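You operate a simulated robot arm through the tools that you are given. There is no shell and no other tool. Be economical: measure what you need, move in short steps, check, and stop when the job is done.

You are at the controls of a simulated robot arm. One attempt, no reset.

JOB
Hang the shirt tagged WED on the clothes bar and the green shirt in the closet; shut its door.
Fine: the green shirt goes on the lower rail; drop nothing.
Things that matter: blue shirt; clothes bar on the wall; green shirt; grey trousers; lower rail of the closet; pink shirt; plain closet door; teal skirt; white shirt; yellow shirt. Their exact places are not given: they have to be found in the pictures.

The check looks at the end state, three seconds after you hand in, the way a careful person would. Anything else that was tipped, shoved, dropped, spilled or broken makes it a failure. Flat cloth is picked up by pressing the open fingertips on it (5 to 10 N) and closing them slowly along it; thin cloth reads only 2 to 8 mm in the jaws.

ROBOT AND FRAMES
A 7-joint arm with a three-finger gripper on a trunk, on a base that drives. Base frame: it is fixed to the floor where the robot stands at the start and does not move with it; the origin is under the middle of the robot, x ahead of it, y to its left, z up. Lengths are in mm, angles in rad, forces in N, time in s.
With the tool pointing down near the work surface it reaches from about 100 to 860 mm from the robot's upright axis, wherever it stands. Its first joint turns from -2.897 to 2.897 rad. Places, roughly: clothes bar on the wall [1300, 500, 1200]; green shirt [1250, 500, 1000]; grey trousers [1250, -250, 1000]; lower rail of the closet [1100, -400, 1200]; plain closet door [900, -300, 1100]; teal skirt [1250, -250, 1500]. Payload 2.94 kg.
The tool frame sits at the grasp point between the pads (the TCP): z along the fingers, y along the line on which they close. The tips reach 30 mm beyond it. Largest opening 132 mm; the body of the gripper starts 107 mm behind the TCP.
Orientation is told as [roll, pitch, yaw] about the base's x, y, z axes, in that order, counted from this pose: with the fingers straight down and closing along the base's y, the tool's x points along the base's -x, its y along +y and its z along -z.

CONTROLS
- The arm moves only by the tool jog_arm. Its argument "increments" is one flat list of numbers, 7 for each row, row after row: the shift along the tool's x, y, z in mm, then the turn, a rotation vector about the tool's x, y, z in rad, then the gripper command, from -1 (shut) to 1 (fully open), values between in proportion. In form: [x, y, z, wx, wy, wz, hand, x, y, z, wx, wy, wz, hand, ...]. A call has 1 to 12 rows; each row is the pose to reach, as a shift and turn from the pose commanded when the call began, along the tool's axes at that moment. A row lasts 0.2 s, in which the tool goes at most 50 mm and 0.15 rad; a call with a longer step from one row to the next is refused whole, and so is a gripper value outside its range. A pose out of reach is approached as far as the arm can. The call stops where the force on the tool passes 90 N (or 10 N more than at its start, if that is more) or the arm is blocked; 0.2 s more then pass. The fingers move at their own pace and stop on an object; they squeeze with about 29 N. The grip force told is the motor's: it shows also when the fingers shut on nothing. Time passes only in rows, and 0.2 s behind the last, so rows that repeat a pose let the fingers close. The reply holds the time, the measured pose of the TCP, the force on the tool along the base axes, the opening and the grip force, in the units named above and with some noise, with the torque about the TCP (base axes, N m) and any sound that the robot's microphone picked up.
- Cameras (640 x 400 px; columns grow to the right, rows downward): "scene" is now at [51.8, 165.6, 1752.9]; the picture's right is [-0.27, -0.96, 0.00], its down [-0.66, 0.19, -0.73] and it looks along [0.70, -0.20, -0.68] (base axes); focal length 270 px, centre (320, 200). "wrist" rides on the gripper at [72, 3, -144] in the tool frame; the picture's right is [-0.04, 1.00, 0.00], its down [-0.88, -0.04, -0.48] and it looks along [-0.47, -0.02, 0.88] (tool axes); focal length 256 px, centre (320, 200).
- snapshot(camera): a new picture of that camera. It takes no simulated time.
- lift_body(by): slides the trunk up (or, below 0, down) by that many mm; the arm and the scene camera ride with it, the base frame stays. It gives what a move gives, with no picture.
- base_move(legs): drives the robot by 1 to 6 legs, each [ahead, left, turn to the left] in mm, mm and rad, along the robot's own axes; the way and the turn of a leg run together, so that a leg with both is an arc; at most 1500 mm and 3.142 rad a leg. The arm and the cameras ride along, it lands a little off, and it stops where it bumps. It gives what a move gives.
- aim_head(pan, tilt): turns the head with the scene camera to pan (to the left, within 2.496 rad either way) and tilt (down, from -0.506 to 1.204), counted from straight ahead of the robot. It gives what a move gives.
- measure_at(camera, pixels): for up to 12 pixels [column, row] of the newest picture of that camera ("zoom" is the newest enlarged one), the place [x, y, z] in the base frame of the surface seen there, good to about 2 mm. It takes no simulated time.
- close_up(camera, box): a new picture of the part [left, top, right, bottom] of that camera's present view, enlarged. It takes no simulated time.
- close_job(): hands the job in; it is judged then, once.

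Go step by step. Measure first, check grasps and placings, and put right what went wrong. The budget is 80 turns and 68 pictures, counting those below and the enlarged ones. Unless the task says otherwise, let go and move clear before handing in, and close with one line.

The tools are called after "Emit:" as a command line: name --argument value ..., lists and objects as JSON in quotes. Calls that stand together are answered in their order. jog_arm: Moves the arm, as the interface text tells. Its arguments: {"type":"object","properties":{"increments":{"type":"array"}},"required":["increments"]} The other tools are called the same way: lift_body (by) slides the trunk up or down; base_move (legs) drives the base; aim_head (pan, tilt) turns the head that bears the scene camera; snapshot (camera) takes a picture; measure_at (camera, pixels) gives the place of the surface under pixels of a picture; close_up (camera, box) takes an enlarged picture of a part of a camera's view; close_job () hands the job in.

At the start:

```text
time_s: 0.0
ee_pos: [588.4, 15.4, 1320.8]
ee_rot: [0.001, 0.002, -0.001]
wrist_force: [-0.3, -0.1, 0.7]
moment: [-0.03, -0.02, 0.01]
opening: 132.3
gripper_force: 0.1
trunk travel left (down, up): [-250.0, 290.0]
robot x, y, heading: [-4.2, 1.4, 0.001]
head pan, tilt: [-0.278, 0.75]
```

scene: 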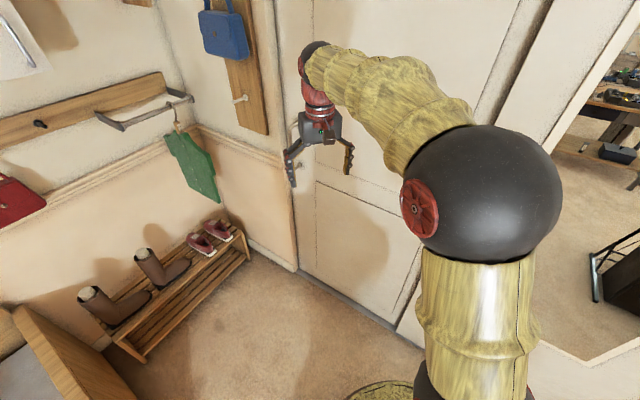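
wrist: 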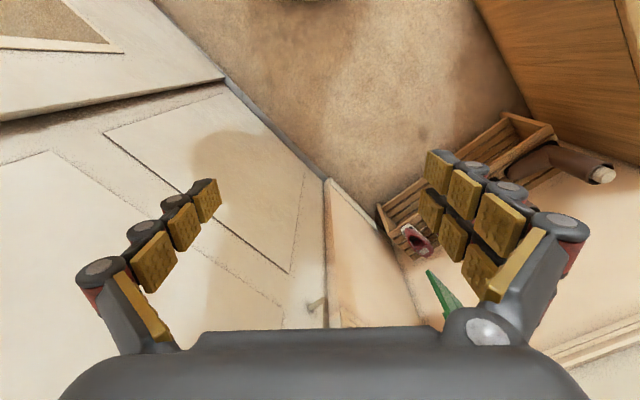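

The first picture shows the green shirt at about (192,165) hanging on a wall bar, and closed doors ahead. I'll look around with the head to find the other items.

Emit:
aim_head --pan 0.5 --tilt 0.4

Emit:
snapshot --camera "scene"

Emit:
aim_head --pan 1.6 --tilt 0.5

Emit:
snapshot --camera "scene"

Emit:
aim_head --pan -0.5 --tilt 0.2

Emit:
snapshot --camera "scene"

```text
time_s: 1.1
ee_pos: [587.4, 14.6, 1320.5]
ee_rot: [-0.001, 0.0, 0.001]
wrist_force: [0.5, -0.3, -0.4]
moment: [-0.01, 0.02, -0.02]
opening: 132.1
gripper_force: 0.0
trunk travel left (down, up): [-250.0, 290.0]
robot x, y, heading: [-1.0, -0.4, -0.005]
head pan, tilt: [0.499, 0.4]
```

```text
65 pictures are left
```

scene: 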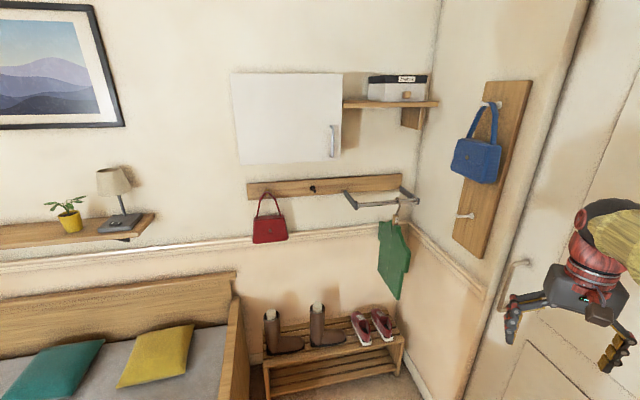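

```text
time_s: 2.5
ee_pos: [588.6, 15.5, 1319.5]
ee_rot: [0.0, 0.001, 0.0]
wrist_force: [-1.3, 0.1, -0.3]
moment: [0.03, -0.02, -0.05]
opening: 132.1
gripper_force: 0.1
trunk travel left (down, up): [-250.0, 290.0]
robot x, y, heading: [-3.5, 0.1, -0.003]
head pan, tilt: [1.6, 0.499]
```

```text
64 pictures are left
```

scene: 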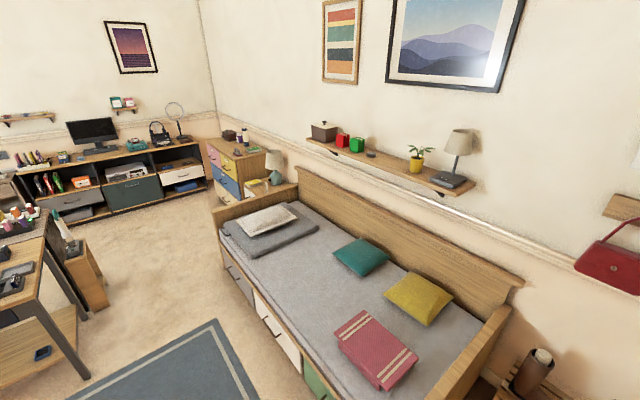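

```text
time_s: 4.5
ee_pos: [588.0, 15.2, 1320.3]
ee_rot: [0.001, -0.001, -0.001]
wrist_force: [0.0, 0.1, 0.1]
moment: [-0.02, 0.01, 0.02]
opening: 132.1
gripper_force: 0.1
trunk travel left (down, up): [-250.0, 290.0]
robot x, y, heading: [3.1, 1.3, 0.001]
head pan, tilt: [-0.499, 0.201]
```

```text
63 pictures are left
```

scene: 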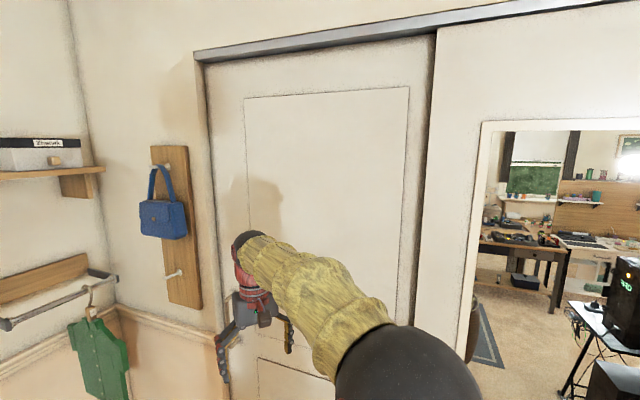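

The closet has sliding doors: the plain one on the left and a mirrored one on the right. I'll measure the door, handle, bar and green shirt.

Emit:
measure_at --camera "scene" --pixels '[[215, 100], [330, 130], [425, 150], [445, 150], [470, 100], [197, 55], [540, 250], [435, 40], [93, 300], [85, 390], [60, 290], [7, 325]]'

Emit:
aim_head --pan 0.35 --tilt 0.5

Emit:
snapshot --camera "scene"

Emit:
close_up --camera "scene" --box '[220, 120, 460, 270]'

```text
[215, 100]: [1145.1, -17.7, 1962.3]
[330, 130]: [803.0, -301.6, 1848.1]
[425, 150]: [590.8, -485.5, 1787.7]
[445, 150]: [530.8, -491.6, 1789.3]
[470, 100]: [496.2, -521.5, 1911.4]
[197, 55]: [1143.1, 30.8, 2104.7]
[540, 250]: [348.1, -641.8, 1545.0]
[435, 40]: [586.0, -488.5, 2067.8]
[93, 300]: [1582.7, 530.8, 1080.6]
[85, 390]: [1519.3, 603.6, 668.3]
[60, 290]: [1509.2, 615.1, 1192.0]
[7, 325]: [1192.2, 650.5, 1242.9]
```

```text
time_s: 5.6
ee_pos: [586.9, 15.2, 1320.2]
ee_rot: [-0.001, -0.002, 0.0]
wrist_force: [0.5, -0.3, 0.0]
moment: [-0.01, 0.02, 0.03]
opening: 131.9
gripper_force: 0.0
trunk travel left (down, up): [-250.0, 290.0]
robot x, y, heading: [1.5, -2.7, -0.001]
head pan, tilt: [0.351, 0.499]
```

```text
62 pictures are left
```

scene: 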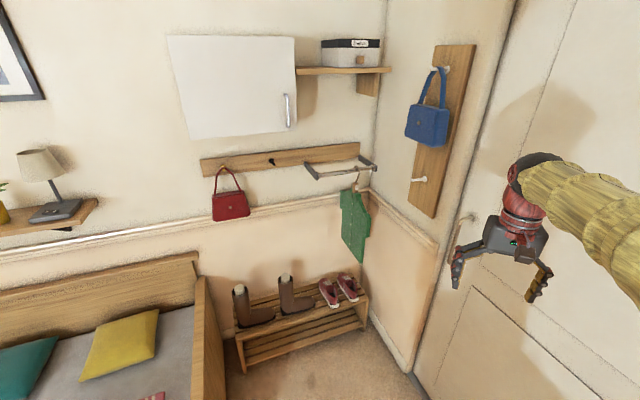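

```text
2.67 times, centred on (340, 195) of scene
```

zoom: 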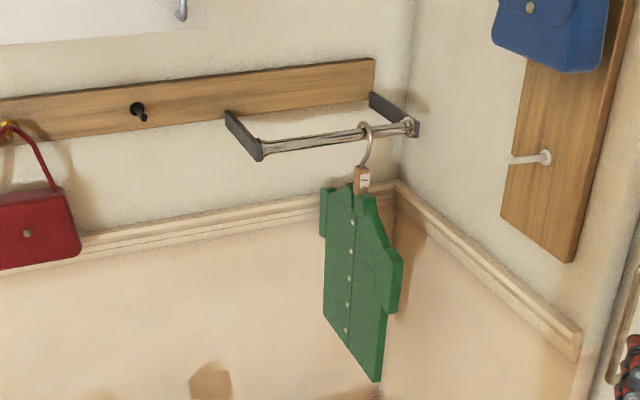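

The bar, hanger hook and green shirt are clear in the zoom (hook near (365,130), neck block near (362,180)). I'll measure them, and the handle on the door.

Emit:
measure_at --camera "zoom" --pixels '[[262, 145], [300, 141], [345, 135], [410, 125], [371, 150], [362, 173], [362, 186], [322, 210], [352, 200], [400, 275], [376, 375], [326, 320]]'

Emit:
measure_at --camera "scene" --pixels '[[468, 217], [462, 219], [455, 235], [475, 222], [420, 179], [190, 160], [440, 270], [300, 250], [290, 205], [395, 225], [283, 55], [287, 110]]'

Emit:
close_up --camera "scene" --box '[400, 180, 500, 260]'

```text
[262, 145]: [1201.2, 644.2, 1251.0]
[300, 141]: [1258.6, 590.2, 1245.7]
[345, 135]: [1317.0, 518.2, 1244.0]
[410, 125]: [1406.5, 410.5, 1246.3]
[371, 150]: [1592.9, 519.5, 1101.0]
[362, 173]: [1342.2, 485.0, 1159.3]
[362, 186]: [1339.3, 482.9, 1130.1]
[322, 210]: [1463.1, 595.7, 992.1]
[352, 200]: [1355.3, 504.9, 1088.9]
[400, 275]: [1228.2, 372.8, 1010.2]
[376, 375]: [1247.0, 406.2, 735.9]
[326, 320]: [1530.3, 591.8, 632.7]
```

```text
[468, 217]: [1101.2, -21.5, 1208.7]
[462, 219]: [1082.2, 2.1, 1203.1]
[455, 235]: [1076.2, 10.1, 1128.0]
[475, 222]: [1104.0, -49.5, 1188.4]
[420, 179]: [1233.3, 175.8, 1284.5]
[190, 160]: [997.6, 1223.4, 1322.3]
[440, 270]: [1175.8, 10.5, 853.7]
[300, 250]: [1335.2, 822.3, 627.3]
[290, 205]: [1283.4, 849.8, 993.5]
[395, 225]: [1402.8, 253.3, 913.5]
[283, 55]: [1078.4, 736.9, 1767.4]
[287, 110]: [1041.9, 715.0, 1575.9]
```

```text
5.00 times, centred on (450, 220) of scene
```

zoom: 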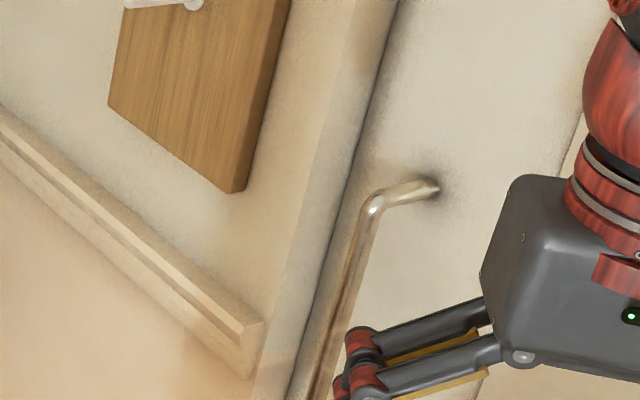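

The handle is a vertical bar near (1082,2,1203) about 56 mm off the door, and the room is turned about 0.71 rad from my base frame. Before driving I'll check the bed and rack positions.

Emit:
measure_at --camera "scene" --pixels '[[215, 390], [200, 300], [242, 372], [230, 385], [365, 320], [360, 295], [415, 380]]'

Emit:
base_move --legs '[[0, 0, -0.857]]'

Emit:
aim_head --pan 0.5 --tilt 0.6

Emit:
snapshot --camera "scene"

```text
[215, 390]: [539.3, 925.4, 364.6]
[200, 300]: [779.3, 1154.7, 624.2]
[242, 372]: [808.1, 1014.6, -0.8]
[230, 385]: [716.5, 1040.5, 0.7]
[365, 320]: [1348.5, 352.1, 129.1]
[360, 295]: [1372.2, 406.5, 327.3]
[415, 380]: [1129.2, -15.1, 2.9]
```

```text
time_s: 8.3
ee_pos: [391.5, -439.3, 1320.1]
ee_rot: [0.0, -0.001, -0.869]
wrist_force: [0.2, -0.5, 0.2]
moment: [0.02, -0.02, 0.01]
opening: 132.1
gripper_force: 0.1
trunk travel left (down, up): [-250.0, 290.0]
robot x, y, heading: [-2.4, 0.3, -0.868]
head pan, tilt: [0.351, 0.499]
```

```text
time_s: 9.0
ee_pos: [390.9, -439.4, 1321.0]
ee_rot: [0.0, -0.001, -0.869]
wrist_force: [-1.1, -0.3, -0.4]
moment: [0.0, 0.0, 0.04]
opening: 131.6
gripper_force: 0.1
trunk travel left (down, up): [-250.0, 290.0]
robot x, y, heading: [-0.8, -0.2, -0.866]
head pan, tilt: [0.499, 0.6]
```

```text
59 pictures are left
```

scene: 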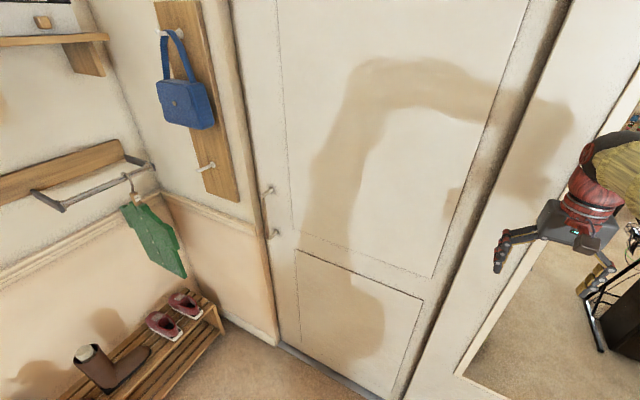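

Now the handle shows fully at (264,190)–(274,235). I'll zoom in on it and measure it together with the door plane.

Emit:
close_up --camera "scene" --box '[230, 170, 310, 250]'

Emit:
measure_at --camera "scene" --pixels '[[250, 100], [260, 140], [290, 290], [400, 370], [490, 120], [470, 180], [400, 150], [520, 150], [450, 330], [283, 340], [243, 60]]'

```text
5.00 times, centred on (270, 210) of scene
```

zoom: 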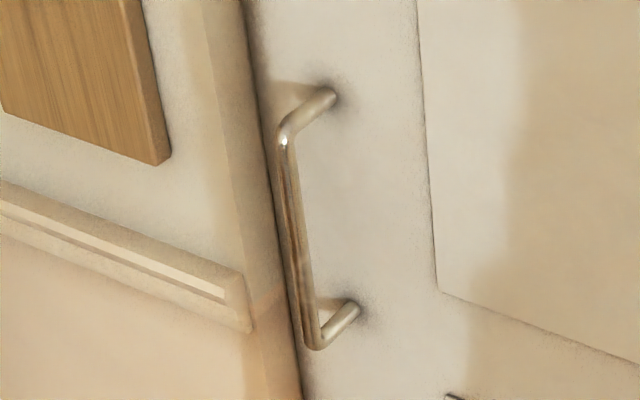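

```text
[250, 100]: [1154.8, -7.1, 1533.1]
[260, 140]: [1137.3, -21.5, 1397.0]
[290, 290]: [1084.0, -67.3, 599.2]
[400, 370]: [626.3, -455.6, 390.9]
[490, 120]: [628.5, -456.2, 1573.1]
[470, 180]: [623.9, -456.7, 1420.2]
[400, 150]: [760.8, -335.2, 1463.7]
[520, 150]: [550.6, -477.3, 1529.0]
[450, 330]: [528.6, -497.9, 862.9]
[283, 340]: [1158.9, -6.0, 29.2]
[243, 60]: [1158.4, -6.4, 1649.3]
```

Emit:
measure_at --camera "zoom" --pixels '[[284, 145], [290, 200], [300, 270], [312, 335], [330, 95], [350, 310], [345, 200], [355, 250]]'

Emit:
base_move --legs '[[0, 350, 0]]'

```text
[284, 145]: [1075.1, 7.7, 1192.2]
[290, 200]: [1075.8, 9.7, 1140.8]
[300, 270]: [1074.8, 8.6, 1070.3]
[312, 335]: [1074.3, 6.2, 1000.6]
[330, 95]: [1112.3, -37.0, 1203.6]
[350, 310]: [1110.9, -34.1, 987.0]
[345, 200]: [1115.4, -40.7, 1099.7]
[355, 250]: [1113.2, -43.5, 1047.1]
```

```text
time_s: 11.3
ee_pos: [666.4, -208.0, 1321.0]
ee_rot: [0.001, 0.0, -0.878]
wrist_force: [0.5, 0.3, -0.3]
moment: [-0.03, 0.04, -0.03]
opening: 131.9
gripper_force: 0.1
trunk travel left (down, up): [-250.0, 290.0]
robot x, y, heading: [276.8, 229.4, -0.881]
head pan, tilt: [0.499, 0.6]
```

The handle bar stands at about (1078,5), z 990–1200. I'll turn the tool to horizontal, facing the door, since that suits both the handle and the hanger necks.

Emit:
jog_arm --increments '[0, 0, 0, 0, -0.143, 0, 1, 0, 0, 0, 0, -0.286, 0, 1, 0, 0, 0, 0, -0.429, 0, 1, 0, 0, 0, 0, -0.572, 0, 1, 0, 0, 0, 0, -0.715, 0, 1, 0, 0, 0, 0, -0.858, 0, 1, 0, 0, 0, 0, -1.0, 0, 1, 0, 0, 0, 0, -1.143, 0, 1, 0, 0, 0, 0, -1.286, 0, 1, 0, 0, 0, 0, -1.429, 0, 1, 0, 0, 0, 0, -1.571, 0, 1, 0, 0, 0, 0, -1.571, 0, 1]'

Emit:
snapshot --camera "scene"

Emit:
snapshot --camera "wrist"

```text
time_s: 13.9
ee_pos: [670.5, -199.4, 1302.0]
ee_rot: [0.025, -1.309, -0.872]
wrist_force: [-0.4, 0.7, 0.7]
moment: [0.06, 0.04, -0.03]
opening: 131.8
gripper_force: 0.0
out of reach, approached as far as the arm can: row 10, 11, 12
trunk travel left (down, up): [-250.0, 290.0]
robot x, y, heading: [281.0, 233.9, -0.877]
head pan, tilt: [0.499, 0.6]
```

```text
57 pictures are left
```

scene: 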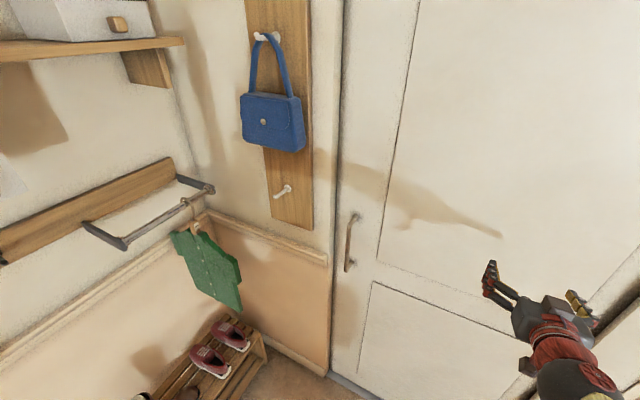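

```text
56 pictures are left
```

wrist: 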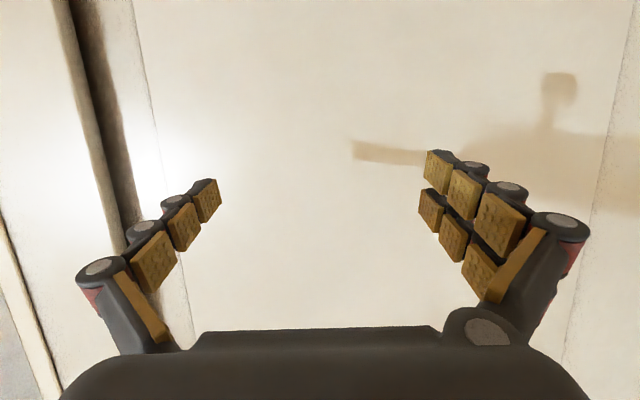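

The tool reaches a tilt of −1.309 (15° nose-down), which will do. I'll lower the trunk to handle height, drive left, and narrow the fingers so they clear the jamb.

Emit:
lift_body --by -190

Emit:
base_move --legs '[[0, 300, 0.008]]'

Emit:
jog_arm --increments '[0, 0, 0, 0, 0, 0, -0.05, 0, 0, 0, 0, 0, 0, -0.05, 0, 0, 0, 0, 0, 0, -0.05, 0, 0, 0, 0, 0, 0, -0.05]'

Emit:
snapshot --camera "wrist"

```text
time_s: 16.0
ee_pos: [671.3, -200.6, 1111.4]
ee_rot: [0.025, -1.305, -0.871]
wrist_force: [-0.4, 0.1, -1.1]
moment: [-0.04, 0.0, -0.01]
opening: 132.0
gripper_force: 0.2
trunk travel left (down, up): [-60.0, 480.0]
robot x, y, heading: [277.4, 234.9, -0.879]
head pan, tilt: [0.499, 0.6]
```

```text
time_s: 18.0
ee_pos: [908.6, 0.9, 1109.3]
ee_rot: [0.026, -1.306, -0.856]
wrist_force: [-0.6, -0.6, -0.2]
moment: [-0.02, 0.0, 0.0]
opening: 132.0
gripper_force: 0.1
trunk travel left (down, up): [-60.0, 480.0]
robot x, y, heading: [507.5, 428.8, -0.862]
head pan, tilt: [0.499, 0.6]
```

```text
time_s: 19.0
ee_pos: [908.3, 0.6, 1111.2]
ee_rot: [0.023, -1.307, -0.856]
wrist_force: [1.3, -0.3, -0.5]
moment: [0.04, -0.04, 0.01]
opening: 62.6
gripper_force: 0.1
trunk travel left (down, up): [-60.0, 480.0]
robot x, y, heading: [510.4, 430.2, -0.86]
head pan, tilt: [0.499, 0.6]
```

```text
55 pictures are left
```

wrist: 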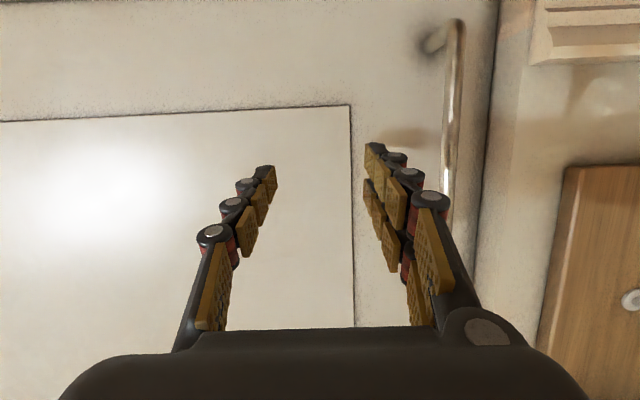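

The handle is at (450,100) in the wrist picture, to the robot's left and ahead. I'll shift 131 mm left, then go forward to straddle it.

Emit:
jog_arm --increments '[0, 44, 0, 0, 0, 0, -0.05, 0, 88, 0, 0, 0, 0, -0.05, 0, 131, 0, 0, 0, 0, -0.05, -7, 131, 25, 0, 0, 0, -0.05, -14, 131, 50, 0, 0, 0, -0.05, -14, 131, 50, 0, 0, 0, -0.05]'

Emit:
snapshot --camera "wrist"

```text
time_s: 20.4
ee_pos: [1042.1, 52.0, 1113.6]
ee_rot: [0.025, -1.305, -0.854]
wrist_force: [0.4, -0.5, 0.4]
moment: [-0.03, -0.03, 0.02]
opening: 62.6
gripper_force: 0.1
trunk travel left (down, up): [-60.0, 480.0]
robot x, y, heading: [511.6, 426.6, -0.858]
head pan, tilt: [0.499, 0.6]
```

```text
54 pictures are left
```

wrist: 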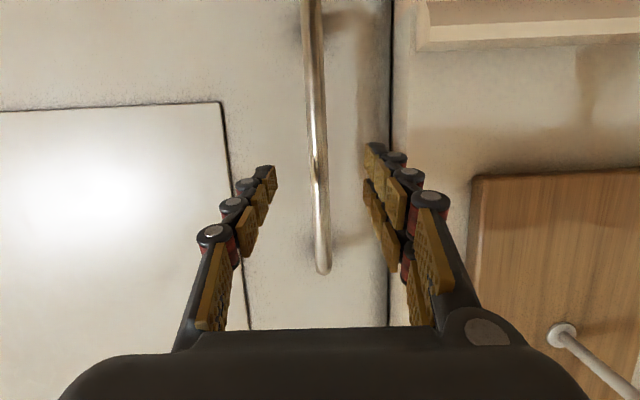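

The bar is centred between the fingers. I'll go forward 58 mm and cage it.

Emit:
jog_arm --increments '[-7, 0, 28, 0, 0, 0, -0.05, -15, 0, 57, 0, 0, 0, -0.05, -15, 0, 57, 0, 0, 0, -0.5, -15, 0, 57, 0, 0, 0, -0.6, -15, 0, 57, 0, 0, 0, -0.6]'

Emit:
snapshot --camera "wrist"

```text
time_s: 21.6
ee_pos: [1080.6, 6.3, 1114.7]
ee_rot: [0.025, -1.306, -0.856]
wrist_force: [-0.2, 0.7, 0.6]
moment: [-0.03, 0.01, -0.01]
opening: 26.6
gripper_force: 0.1
trunk travel left (down, up): [-60.0, 480.0]
robot x, y, heading: [511.0, 429.4, -0.867]
head pan, tilt: [0.499, 0.6]
```

```text
53 pictures are left
```

wrist: 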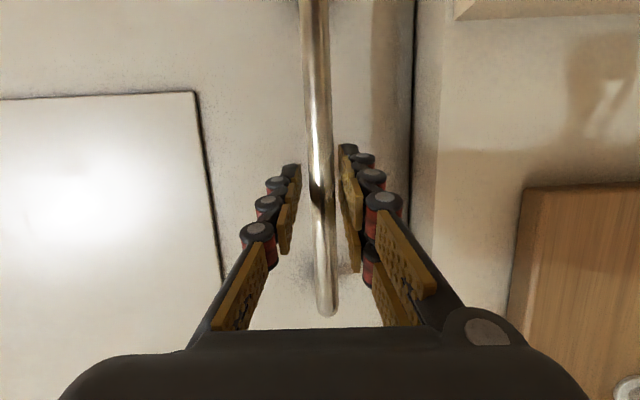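

The bar is caged. I'll slide the door right with the arm first, then check.

Emit:
jog_arm --increments '[0, -20, 0, 0, 0, 0, -0.6, 0, -45, 0, 0, 0, 0, -0.6, 0, -70, 0, 0, 0, 0, -0.6, 0, -95, 0, 0, 0, 0, -0.6, 0, -120, 0, 0, 0, 0, -0.6, 0, -145, 0, 0, 0, 0, -0.6, 0, -170, 0, 0, 0, 0, -0.6, 0, -195, 0, 0, 0, 0, -0.6, 0, -220, 0, 0, 0, 0, -0.6, 0, -245, 0, 0, 0, 0, -0.6, 0, -270, 0, 0, 0, 0, -0.6, 0, -270, 0, 0, 0, 0, -0.6]'

Emit:
snapshot --camera "scene"

```text
time_s: 24.2
ee_pos: [881.7, -174.2, 1107.8]
ee_rot: [0.024, -1.305, -0.854]
wrist_force: [0.5, 0.1, -0.7]
moment: [-0.02, -0.03, -0.01]
opening: 26.2
gripper_force: 0.1
out of reach, approached as far as the arm can: row 6, 7, 8, 9
trunk travel left (down, up): [-60.0, 480.0]
robot x, y, heading: [511.8, 428.9, -0.864]
head pan, tilt: [0.499, 0.6]
```

```text
52 pictures are left
```

scene: 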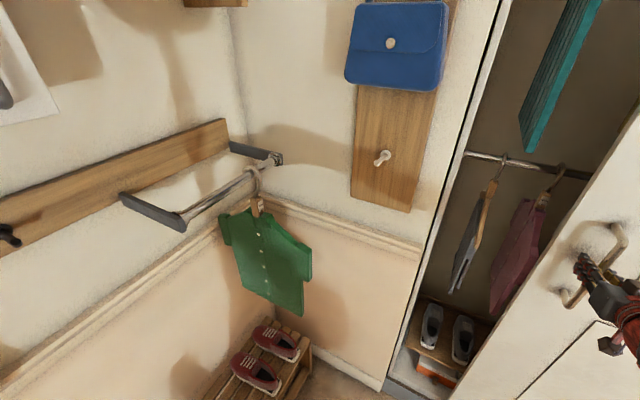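

The door slides well, and the closet's lower rail shows at (520,165) with hung clothes. I'll drive right to slide the door further.

Emit:
jog_arm --increments '[2, 0, -8, 0, 0, 0, -0.6]'

Emit:
base_move --legs '[[0, -160, 0], [0, -160, 0]]'

Emit:
snapshot --camera "scene"

```text
time_s: 24.6
ee_pos: [876.1, -168.1, 1108.8]
ee_rot: [0.023, -1.305, -0.854]
wrist_force: [0.6, 0.3, 0.3]
moment: [-0.01, 0.01, 0.0]
opening: 26.4
gripper_force: 0.0
trunk travel left (down, up): [-60.0, 480.0]
robot x, y, heading: [510.0, 428.7, -0.866]
head pan, tilt: [0.499, 0.6]
```

```text
time_s: 27.1
ee_pos: [637.9, -374.6, 1109.6]
ee_rot: [0.024, -1.307, -0.853]
wrist_force: [0.6, 0.5, 0.4]
moment: [-0.03, 0.0, -0.01]
opening: 26.5
gripper_force: 0.0
trunk travel left (down, up): [-60.0, 480.0]
robot x, y, heading: [272.1, 222.6, -0.866]
head pan, tilt: [0.499, 0.6]
```

```text
51 pictures are left
```

scene: 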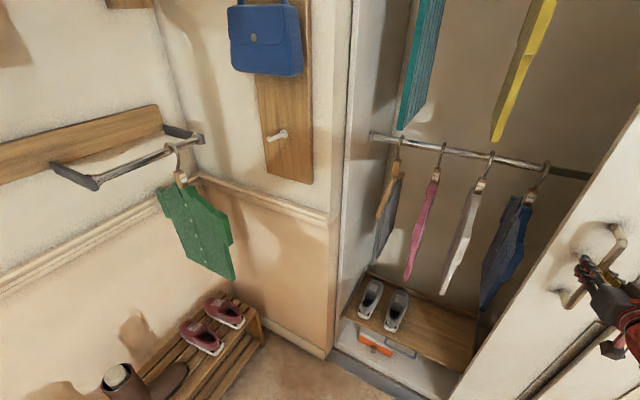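

Lower rail holds grey trousers, pink, white and blue shirts; yellow shirt and teal skirt above. I'll zoom in on the tags at the necks.

Emit:
close_up --camera "scene" --box '[360, 120, 560, 245]'

Emit:
aim_head --pan 0.3 --tilt 0.1

Emit:
snapshot --camera "scene"

```text
3.20 times, centred on (460, 182) of scene
```

zoom: 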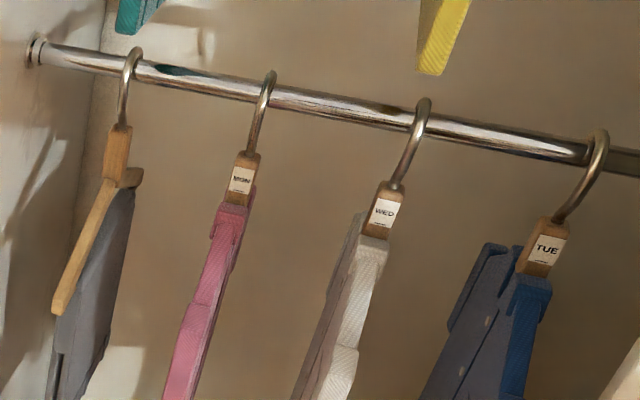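

```text
time_s: 28.0
ee_pos: [636.6, -374.5, 1108.2]
ee_rot: [0.023, -1.306, -0.855]
wrist_force: [-0.3, 0.0, -0.6]
moment: [0.0, -0.01, 0.01]
opening: 26.8
gripper_force: 0.1
trunk travel left (down, up): [-60.0, 480.0]
robot x, y, heading: [273.1, 225.2, -0.861]
head pan, tilt: [0.3, 0.099]
```

```text
49 pictures are left
```

scene: 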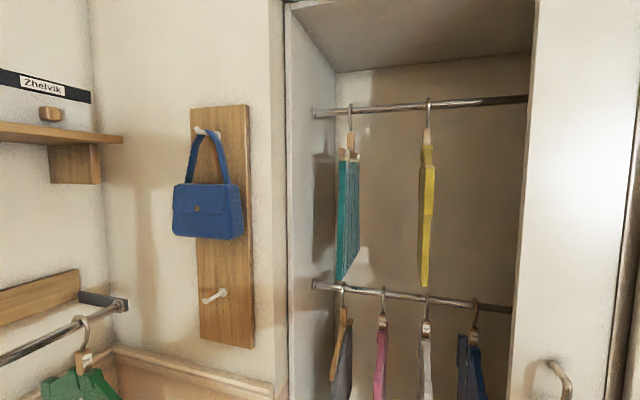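

White's tag (zoom (383,213)) reads WED. I'll measure rail, necks and neighbours from an enlarged view.

Emit:
aim_head --pan 0.4 --tilt 0.45

Emit:
snapshot --camera "scene"

Emit:
close_up --camera "scene" --box '[300, 100, 560, 270]'

```text
time_s: 28.8
ee_pos: [636.7, -374.3, 1108.7]
ee_rot: [0.024, -1.307, -0.854]
wrist_force: [1.0, -0.2, 0.6]
moment: [-0.03, 0.0, 0.0]
opening: 26.3
gripper_force: 0.0
trunk travel left (down, up): [-60.0, 480.0]
robot x, y, heading: [269.0, 222.2, -0.865]
head pan, tilt: [0.4, 0.45]
```

```text
48 pictures are left
```

scene: 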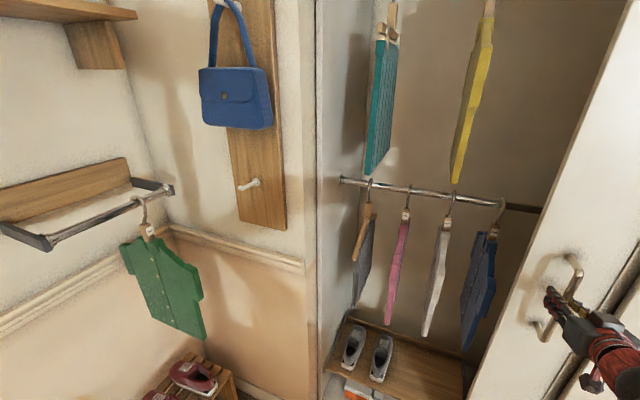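

```text
2.35 times, centred on (430, 185) of scene
```

zoom: 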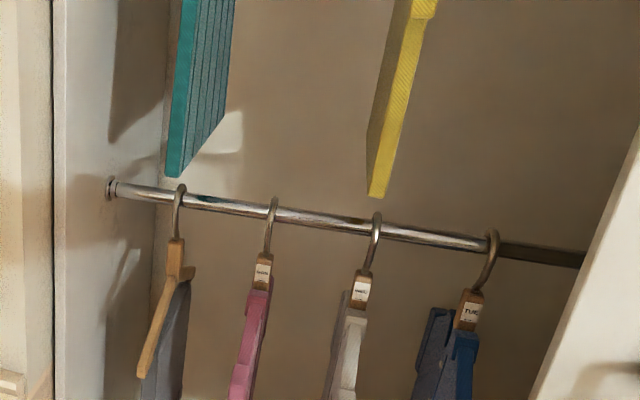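

Emit:
measure_at --camera "zoom" --pixels '[[112, 187], [230, 206], [330, 221], [450, 242], [361, 278], [361, 292], [471, 298], [471, 318], [262, 270], [350, 345], [455, 380], [377, 190]]'

Emit:
measure_at --camera "scene" --pixels '[[444, 225], [448, 222], [437, 265], [427, 330], [396, 255], [388, 320], [489, 260], [468, 265], [467, 345], [456, 175], [478, 60], [482, 45]]'

```text
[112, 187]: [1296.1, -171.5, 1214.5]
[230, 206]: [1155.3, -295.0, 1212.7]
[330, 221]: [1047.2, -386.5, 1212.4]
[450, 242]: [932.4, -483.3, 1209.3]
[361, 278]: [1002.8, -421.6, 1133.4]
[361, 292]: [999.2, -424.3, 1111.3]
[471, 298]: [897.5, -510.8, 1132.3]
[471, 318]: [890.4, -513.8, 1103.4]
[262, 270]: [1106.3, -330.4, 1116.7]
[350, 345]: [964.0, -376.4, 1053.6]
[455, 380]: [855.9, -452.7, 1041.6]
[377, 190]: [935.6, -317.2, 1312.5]
```

```text
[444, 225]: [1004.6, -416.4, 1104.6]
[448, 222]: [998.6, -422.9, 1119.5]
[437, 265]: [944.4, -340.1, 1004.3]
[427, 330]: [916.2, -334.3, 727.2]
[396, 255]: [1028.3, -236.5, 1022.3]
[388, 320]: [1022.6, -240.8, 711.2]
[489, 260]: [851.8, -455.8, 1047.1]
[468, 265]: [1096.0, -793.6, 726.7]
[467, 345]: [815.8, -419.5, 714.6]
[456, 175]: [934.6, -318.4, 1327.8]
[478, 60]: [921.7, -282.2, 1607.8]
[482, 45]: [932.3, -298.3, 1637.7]
```

All necks are about 140 mm apart; the white neck is near (1001,−423), z 1100–1135. I need to see which way the hooks open, so I'll zoom in tight on the white and green hooks.

Emit:
close_up --camera "scene" --box '[430, 180, 470, 240]'

Emit:
close_up --camera "scene" --box '[110, 170, 190, 250]'

```text
6.67 times, centred on (450, 210) of scene
```

zoom: 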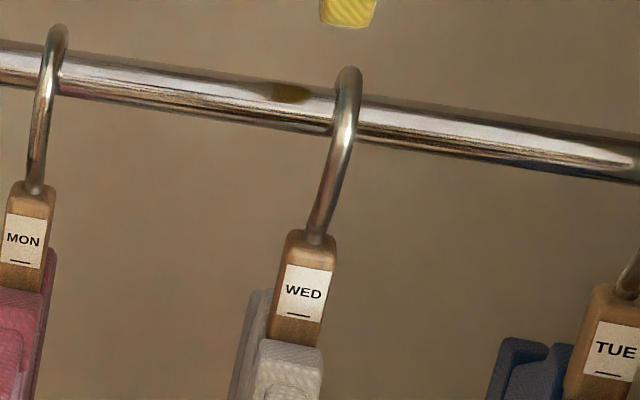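

```text
5.00 times, centred on (150, 210) of scene
```

zoom: 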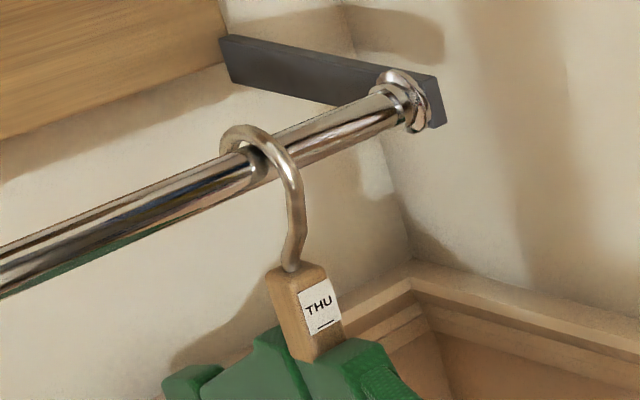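

White's hook has its open tip at the back and its stem in front, so it comes off by lifting and pulling toward me; green is the same way on its bar (tag THU). Now I let go of the handle and back off.

Emit:
jog_arm --increments '[0, 0, 0, 0, 0, 0, 0, 9, 0, -35, 0, 0, 0, 0, 19, 0, -70, 0, 0, 0, 0, 28, 0, -104, 0, 0, 0, 0, 28, 40, -104, 0, 0, 0, 0, 28, 75, -104, 0, 0, 0, 0, 28, 110, -104, 0, 0, 0, 0, 28, 110, -104, 0, 0, 0, 0]'

Emit:
base_move --legs '[[0, 136, 0]]'

Emit:
snapshot --camera "scene"

```text
time_s: 30.6
ee_pos: [644.4, -218.5, 1110.0]
ee_rot: [0.022, -1.306, -0.855]
wrist_force: [0.6, 0.2, -0.3]
moment: [0.0, 0.03, 0.01]
opening: 66.2
gripper_force: 0.1
trunk travel left (down, up): [-60.0, 480.0]
robot x, y, heading: [271.7, 220.3, -0.862]
head pan, tilt: [0.4, 0.45]
```

```text
time_s: 31.9
ee_pos: [742.9, -133.4, 1109.6]
ee_rot: [0.027, -1.307, -0.858]
wrist_force: [-0.2, -0.8, -0.8]
moment: [0.0, 0.04, 0.02]
opening: 66.0
gripper_force: 0.1
trunk travel left (down, up): [-60.0, 480.0]
robot x, y, heading: [369.6, 309.4, -0.862]
head pan, tilt: [0.4, 0.45]
```

```text
44 pictures are left
```

scene: 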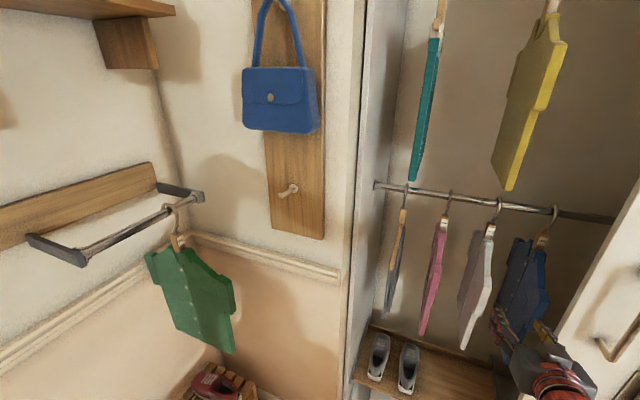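

TCP is at 481 along the door line, with white at 491. I'll raise a little and drive forward until the fingers are just before the shirt.

Emit:
lift_body --by 22

Emit:
base_move --legs '[[250, 6, 0]]'

Emit:
snapshot --camera "wrist"

Emit:
snapshot --camera "scene"

```text
time_s: 32.6
ee_pos: [743.9, -134.8, 1130.8]
ee_rot: [0.025, -1.303, -0.857]
wrist_force: [-0.4, -0.8, -0.2]
moment: [0.02, 0.0, 0.03]
opening: 66.0
gripper_force: 0.1
trunk travel left (down, up): [-82.0, 458.0]
robot x, y, heading: [369.8, 307.9, -0.866]
head pan, tilt: [0.4, 0.45]
```

```text
time_s: 34.4
ee_pos: [901.7, -317.9, 1130.1]
ee_rot: [0.025, -1.305, -0.863]
wrist_force: [0.2, -0.1, 0.3]
moment: [0.0, 0.0, -0.01]
opening: 65.9
gripper_force: 0.0
trunk travel left (down, up): [-82.0, 458.0]
robot x, y, heading: [529.8, 127.2, -0.872]
head pan, tilt: [0.4, 0.45]
```

```text
43 pictures are left
```

wrist: 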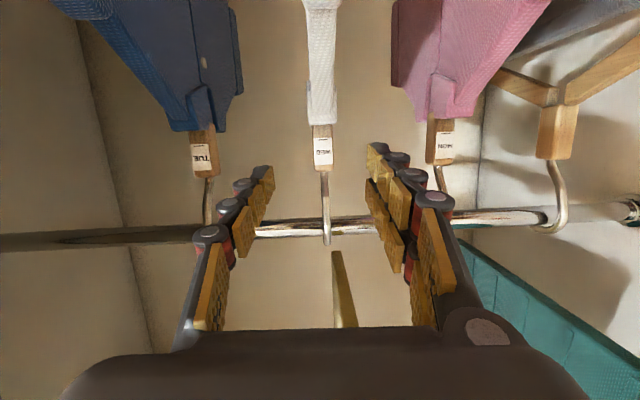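

```text
42 pictures are left
```

scene: 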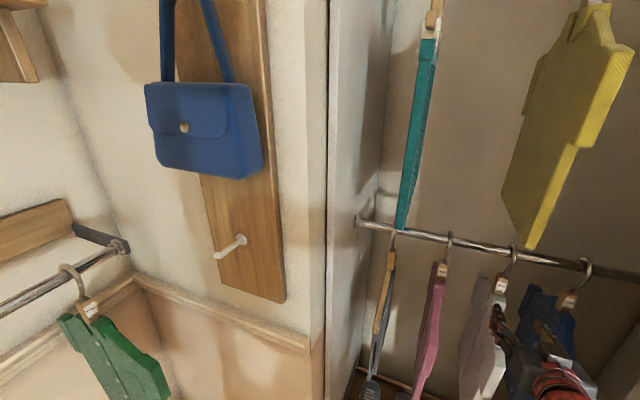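

White's neck block is centred between the fingers at (322,150). I'll measure it and its surroundings from the wrist.

Emit:
measure_at --camera "wrist" --pixels '[[314, 130], [331, 130], [322, 150], [322, 168], [325, 195], [327, 240], [330, 100], [322, 100], [290, 228], [338, 255]]'

```text
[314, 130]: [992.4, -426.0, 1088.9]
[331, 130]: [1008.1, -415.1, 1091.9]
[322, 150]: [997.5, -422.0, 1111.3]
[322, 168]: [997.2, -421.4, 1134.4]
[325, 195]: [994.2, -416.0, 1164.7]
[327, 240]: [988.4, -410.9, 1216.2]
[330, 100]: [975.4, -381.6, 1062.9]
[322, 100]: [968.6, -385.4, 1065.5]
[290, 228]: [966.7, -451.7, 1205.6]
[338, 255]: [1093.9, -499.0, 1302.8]
```

The block is 19 mm wide, z 1088–1136, with its front face at n≈966. I'll advance so the pads straddle it and check before closing.

Emit:
jog_arm --increments '[-10, 3, 38, 0, 0, 0, 0, -20, 6, 76, 0, 0, 0, 0, -30, 6, 114, 0, 0, 0, 0, -28, 6, 140, 0, 0, 0, 0, -27, 6, 153, 0, 0, 0, 0, -27, 6, 153, 0, 0, 0, 0]'

Emit:
snapshot --camera "wrist"

```text
time_s: 35.8
ee_pos: [1012.2, -430.1, 1117.0]
ee_rot: [0.026, -1.306, -0.861]
wrist_force: [0.3, -0.1, 0.5]
moment: [0.01, 0.02, 0.03]
opening: 65.9
gripper_force: 0.1
trunk travel left (down, up): [-82.0, 458.0]
robot x, y, heading: [531.8, 132.3, -0.869]
head pan, tilt: [0.4, 0.45]
```

```text
41 pictures are left
```

wrist: 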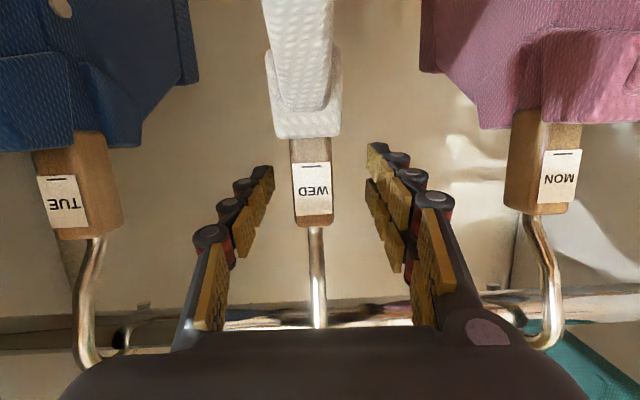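

The block is between the pads (312,180), about 5 mm off centre. I'll correct that and close.

Emit:
jog_arm --increments '[0, -5, 0, 0, 0, 0, 0, 0, -5, 0, 0, 0, 0, -0.3, 0, -5, 0, 0, 0, 0, -0.6, 0, -5, 0, 0, 0, 0, -0.8, 0, -5, 0, 0, 0, 0, -1, 0, -5, 0, 0, 0, 0, -1, 0, -5, 0, 0, 0, 0, -1]'

Emit:
snapshot --camera "wrist"

```text
time_s: 37.4
ee_pos: [1007.3, -432.6, 1116.1]
ee_rot: [0.026, -1.303, -0.863]
wrist_force: [1.3, 1.6, 0.2]
moment: [-0.07, 0.15, 0.04]
opening: 22.9
gripper_force: 29.1
trunk travel left (down, up): [-82.0, 458.0]
robot x, y, heading: [531.0, 124.6, -0.868]
head pan, tilt: [0.4, 0.45]
```

```text
40 pictures are left
```

wrist: 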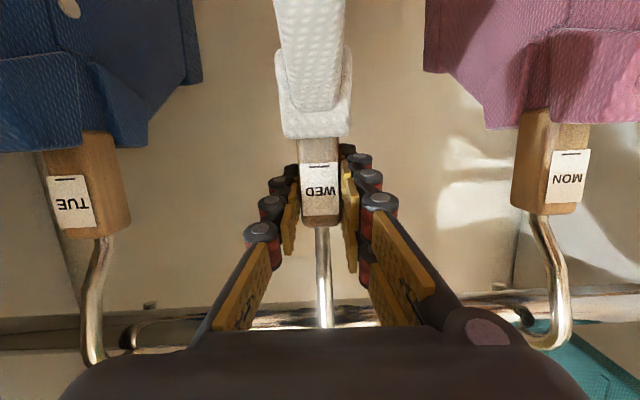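

Gripped at 22.9 mm. I'll lift with the trunk 46 mm so the hook tip clears the rail, and look.

Emit:
lift_body --by 46

Emit:
close_up --camera "scene" --box '[420, 190, 620, 315]'

Emit:
snapshot --camera "wrist"

```text
time_s: 38.2
ee_pos: [1006.9, -432.3, 1160.2]
ee_rot: [0.024, -1.301, -0.861]
wrist_force: [-5.5, 5.5, -12.0]
moment: [-0.33, -0.23, -0.02]
opening: 23.0
gripper_force: 29.6
trunk travel left (down, up): [-128.0, 412.0]
robot x, y, heading: [533.3, 125.6, -0.867]
head pan, tilt: [0.4, 0.45]
```

```text
3.20 times, centred on (520, 252) of scene
```

zoom: 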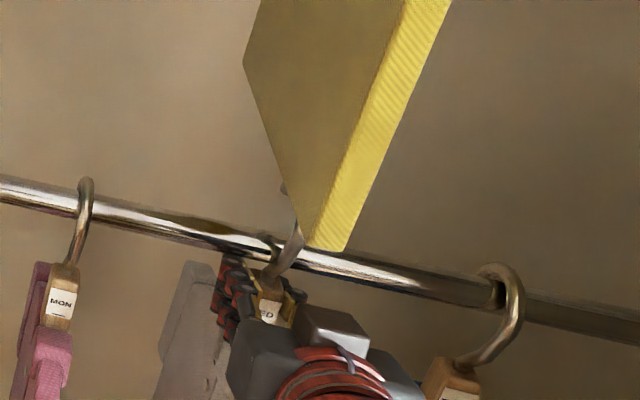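

```text
38 pictures are left
```

wrist: 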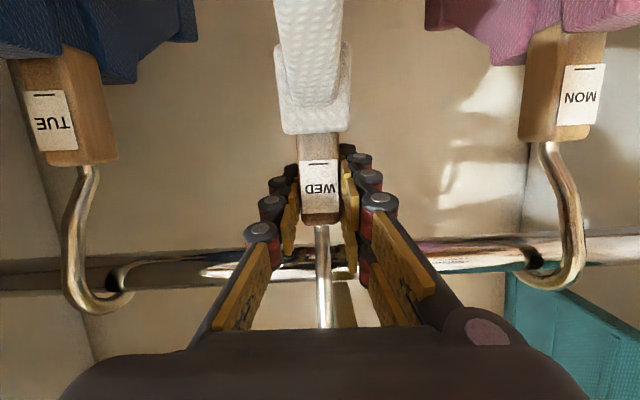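

The hook tip (zoom (283,190)) is above the rail, and the stem is pressing lightly against the rail toward me. I'll pull back gently.

Emit:
jog_arm --increments '[2.6, 0, -9.6, 0, 0, 0, -1, 5.2, 0, -19.3, 0, 0, 0, -1, 7.9, 0, -29, 0, 0, 0, -1, 13, 0, -48, 0, 0, 0, -1, 13, 0, -48, 0, 0, 0, -1]'

Emit:
close_up --camera "scene" --box '[420, 190, 620, 315]'

```text
time_s: 39.5
ee_pos: [975.6, -397.7, 1164.3]
ee_rot: [0.026, -1.306, -0.863]
wrist_force: [0.5, 0.9, -3.0]
moment: [0.02, 0.03, -0.01]
opening: 22.6
gripper_force: 28.6
trunk travel left (down, up): [-128.0, 412.0]
robot x, y, heading: [533.9, 123.7, -0.871]
head pan, tilt: [0.4, 0.45]
```

```text
3.20 times, centred on (520, 252) of scene
```

zoom: 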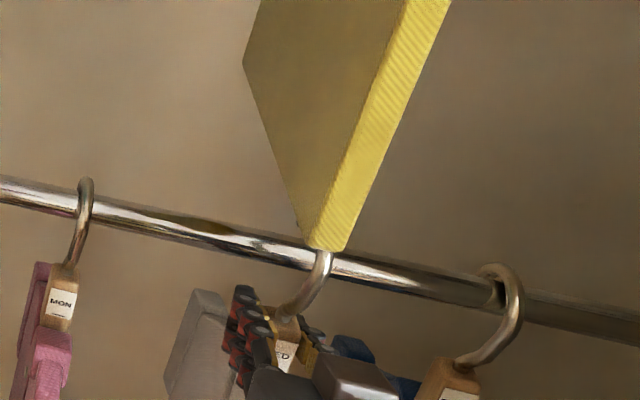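

The white hanger is free, carrying 3 N. I'll retract the arm straight back, then drive back out of the closet.

Emit:
jog_arm --increments '[6, 0, -23, 0, 0, 0, -1, 13, 0, -46, 0, 0, 0, -1, 19, 0, -69, 0, 0, 0, -1, 25, 0, -91, 0, 0, 0, -1, 25, 0, -91, 0, 0, 0, -1]'

Emit:
base_move --legs '[[-345, 0, 0]]'

Emit:
snapshot --camera "scene"

```text
time_s: 40.6
ee_pos: [910.3, -326.5, 1162.2]
ee_rot: [0.025, -1.303, -0.863]
wrist_force: [0.0, 0.2, -2.7]
moment: [0.0, -0.01, 0.0]
opening: 22.9
gripper_force: 29.4
trunk travel left (down, up): [-128.0, 412.0]
robot x, y, heading: [530.9, 129.1, -0.868]
head pan, tilt: [0.4, 0.45]
```

```text
time_s: 42.9
ee_pos: [683.0, -59.1, 1162.1]
ee_rot: [0.024, -1.304, -0.865]
wrist_force: [0.0, -0.8, -2.3]
moment: [-0.02, -0.01, -0.01]
opening: 22.7
gripper_force: 29.2
trunk travel left (down, up): [-128.0, 412.0]
robot x, y, heading: [305.6, 396.3, -0.866]
head pan, tilt: [0.4, 0.45]
```

```text
36 pictures are left
```

scene: 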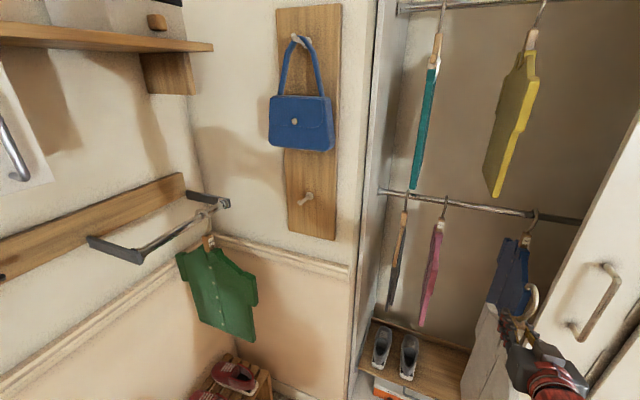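

White is out and hanging straight. Before turning to the bar wall, I'll measure the shelf and cabinet that overhang the bar, then turn left.

Emit:
measure_at --camera "scene" --pixels '[[60, 42], [205, 47], [160, 88], [15, 150], [35, 180], [135, 258], [220, 203], [208, 240], [208, 248], [300, 120], [262, 300], [305, 200]]'

Emit:
base_move --legs '[[0, 0, 1.568]]'

Emit:
aim_head --pan -0.3 --tilt 0.4

Emit:
snapshot --camera "scene"

```text
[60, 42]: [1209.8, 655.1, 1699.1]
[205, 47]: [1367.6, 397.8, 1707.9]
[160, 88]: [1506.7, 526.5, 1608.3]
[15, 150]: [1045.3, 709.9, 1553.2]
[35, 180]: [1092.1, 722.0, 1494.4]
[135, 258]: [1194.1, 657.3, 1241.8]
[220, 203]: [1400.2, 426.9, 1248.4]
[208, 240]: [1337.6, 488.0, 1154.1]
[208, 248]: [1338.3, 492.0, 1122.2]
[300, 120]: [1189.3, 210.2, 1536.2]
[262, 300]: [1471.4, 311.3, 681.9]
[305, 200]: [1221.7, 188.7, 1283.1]
```

```text
time_s: 47.2
ee_pos: [758.6, 775.2, 1161.9]
ee_rot: [0.024, -1.303, 0.712]
wrist_force: [0.7, -0.3, -2.2]
moment: [0.01, 0.04, 0.01]
opening: 22.8
gripper_force: 28.9
trunk travel left (down, up): [-128.0, 412.0]
robot x, y, heading: [306.4, 393.1, 0.7]
head pan, tilt: [0.4, 0.45]
```

```text
time_s: 48.2
ee_pos: [758.6, 774.9, 1162.2]
ee_rot: [0.024, -1.304, 0.711]
wrist_force: [0.0, 0.5, -3.7]
moment: [0.01, 0.03, 0.02]
opening: 22.7
gripper_force: 28.9
trunk travel left (down, up): [-128.0, 412.0]
robot x, y, heading: [305.7, 396.5, 0.706]
head pan, tilt: [-0.3, 0.4]
```

```text
35 pictures are left
```

scene: 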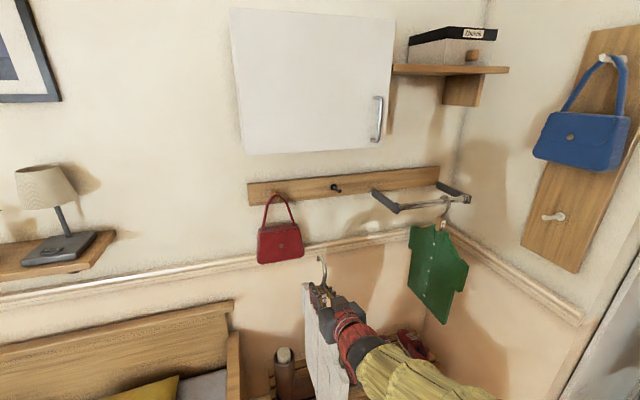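

The shelf (z 1700) and cabinet (z>1490) leave the bar free. I'll raise the trunk and drive right to the free middle of the bar.

Emit:
lift_body --by 42

Emit:
base_move --legs '[[0, -475, 0]]'

Emit:
base_move --legs '[[130, 0, 0]]'

Emit:
aim_head --pan -0.1 --tilt 0.6

Emit:
snapshot --camera "scene"

Emit:
snapshot --camera "wrist"

```text
time_s: 49.1
ee_pos: [758.4, 774.9, 1203.5]
ee_rot: [0.025, -1.303, 0.713]
wrist_force: [-1.0, 0.9, -2.1]
moment: [-0.01, -0.04, 0.05]
opening: 22.8
gripper_force: 29.0
trunk travel left (down, up): [-170.0, 370.0]
robot x, y, heading: [304.5, 394.4, 0.71]
head pan, tilt: [-0.3, 0.4]
```

```text
time_s: 51.9
ee_pos: [1063.9, 416.8, 1204.4]
ee_rot: [0.023, -1.303, 0.716]
wrist_force: [-0.6, -0.2, -2.9]
moment: [-0.05, -0.02, 0.02]
opening: 23.1
gripper_force: 28.8
trunk travel left (down, up): [-170.0, 370.0]
robot x, y, heading: [613.9, 36.1, 0.709]
head pan, tilt: [-0.3, 0.4]
```

```text
time_s: 53.2
ee_pos: [1164.5, 505.4, 1202.5]
ee_rot: [0.025, -1.303, 0.719]
wrist_force: [0.0, 0.1, -2.2]
moment: [-0.02, 0.04, 0.02]
opening: 22.9
gripper_force: 29.0
trunk travel left (down, up): [-170.0, 370.0]
robot x, y, heading: [716.0, 123.2, 0.715]
head pan, tilt: [-0.3, 0.4]
```

```text
time_s: 53.9
ee_pos: [1166.4, 505.1, 1203.3]
ee_rot: [0.024, -1.303, 0.718]
wrist_force: [-0.2, 0.1, -4.1]
moment: [0.01, 0.02, 0.02]
opening: 22.7
gripper_force: 28.9
trunk travel left (down, up): [-170.0, 370.0]
robot x, y, heading: [715.2, 121.2, 0.708]
head pan, tilt: [-0.099, 0.6]
```

```text
34 pictures are left
```

scene: 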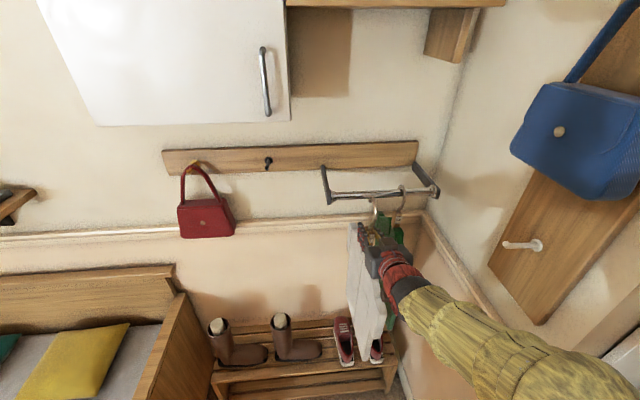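

```text
33 pictures are left
```

wrist: 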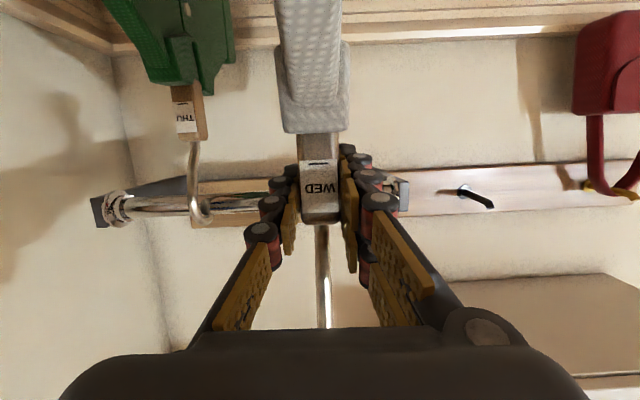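

White is at n≈367 along the bar, 125 mm from green. I'll advance 100 mm and check hook height over the bar.

Emit:
jog_arm --increments '[-9, 0, 32, 0, 0, 0, -1, -18, 0, 64, 0, 0, 0, -1, -26, 0, 96, 0, 0, 0, -1, -26, 0, 96, 0, 0, 0, -1]'

Emit:
close_up --camera "scene" --box '[310, 150, 450, 250]'

```text
time_s: 54.9
ee_pos: [1241.4, 572.7, 1202.2]
ee_rot: [0.025, -1.303, 0.716]
wrist_force: [0.7, 0.4, -2.5]
moment: [0.03, 0.01, 0.03]
opening: 22.6
gripper_force: 28.9
trunk travel left (down, up): [-170.0, 370.0]
robot x, y, heading: [713.5, 121.3, 0.71]
head pan, tilt: [-0.099, 0.6]
```

```text
4.00 times, centred on (380, 200) of scene
```

zoom: 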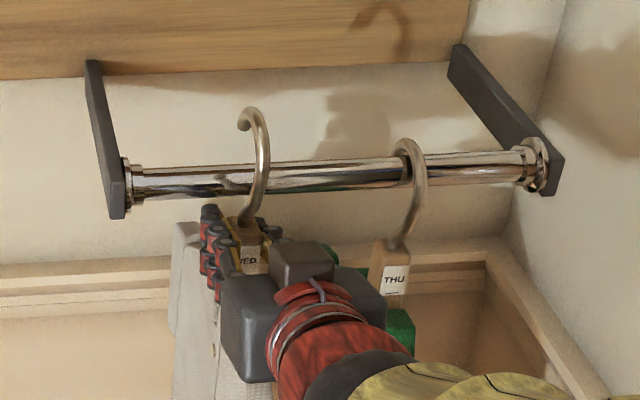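

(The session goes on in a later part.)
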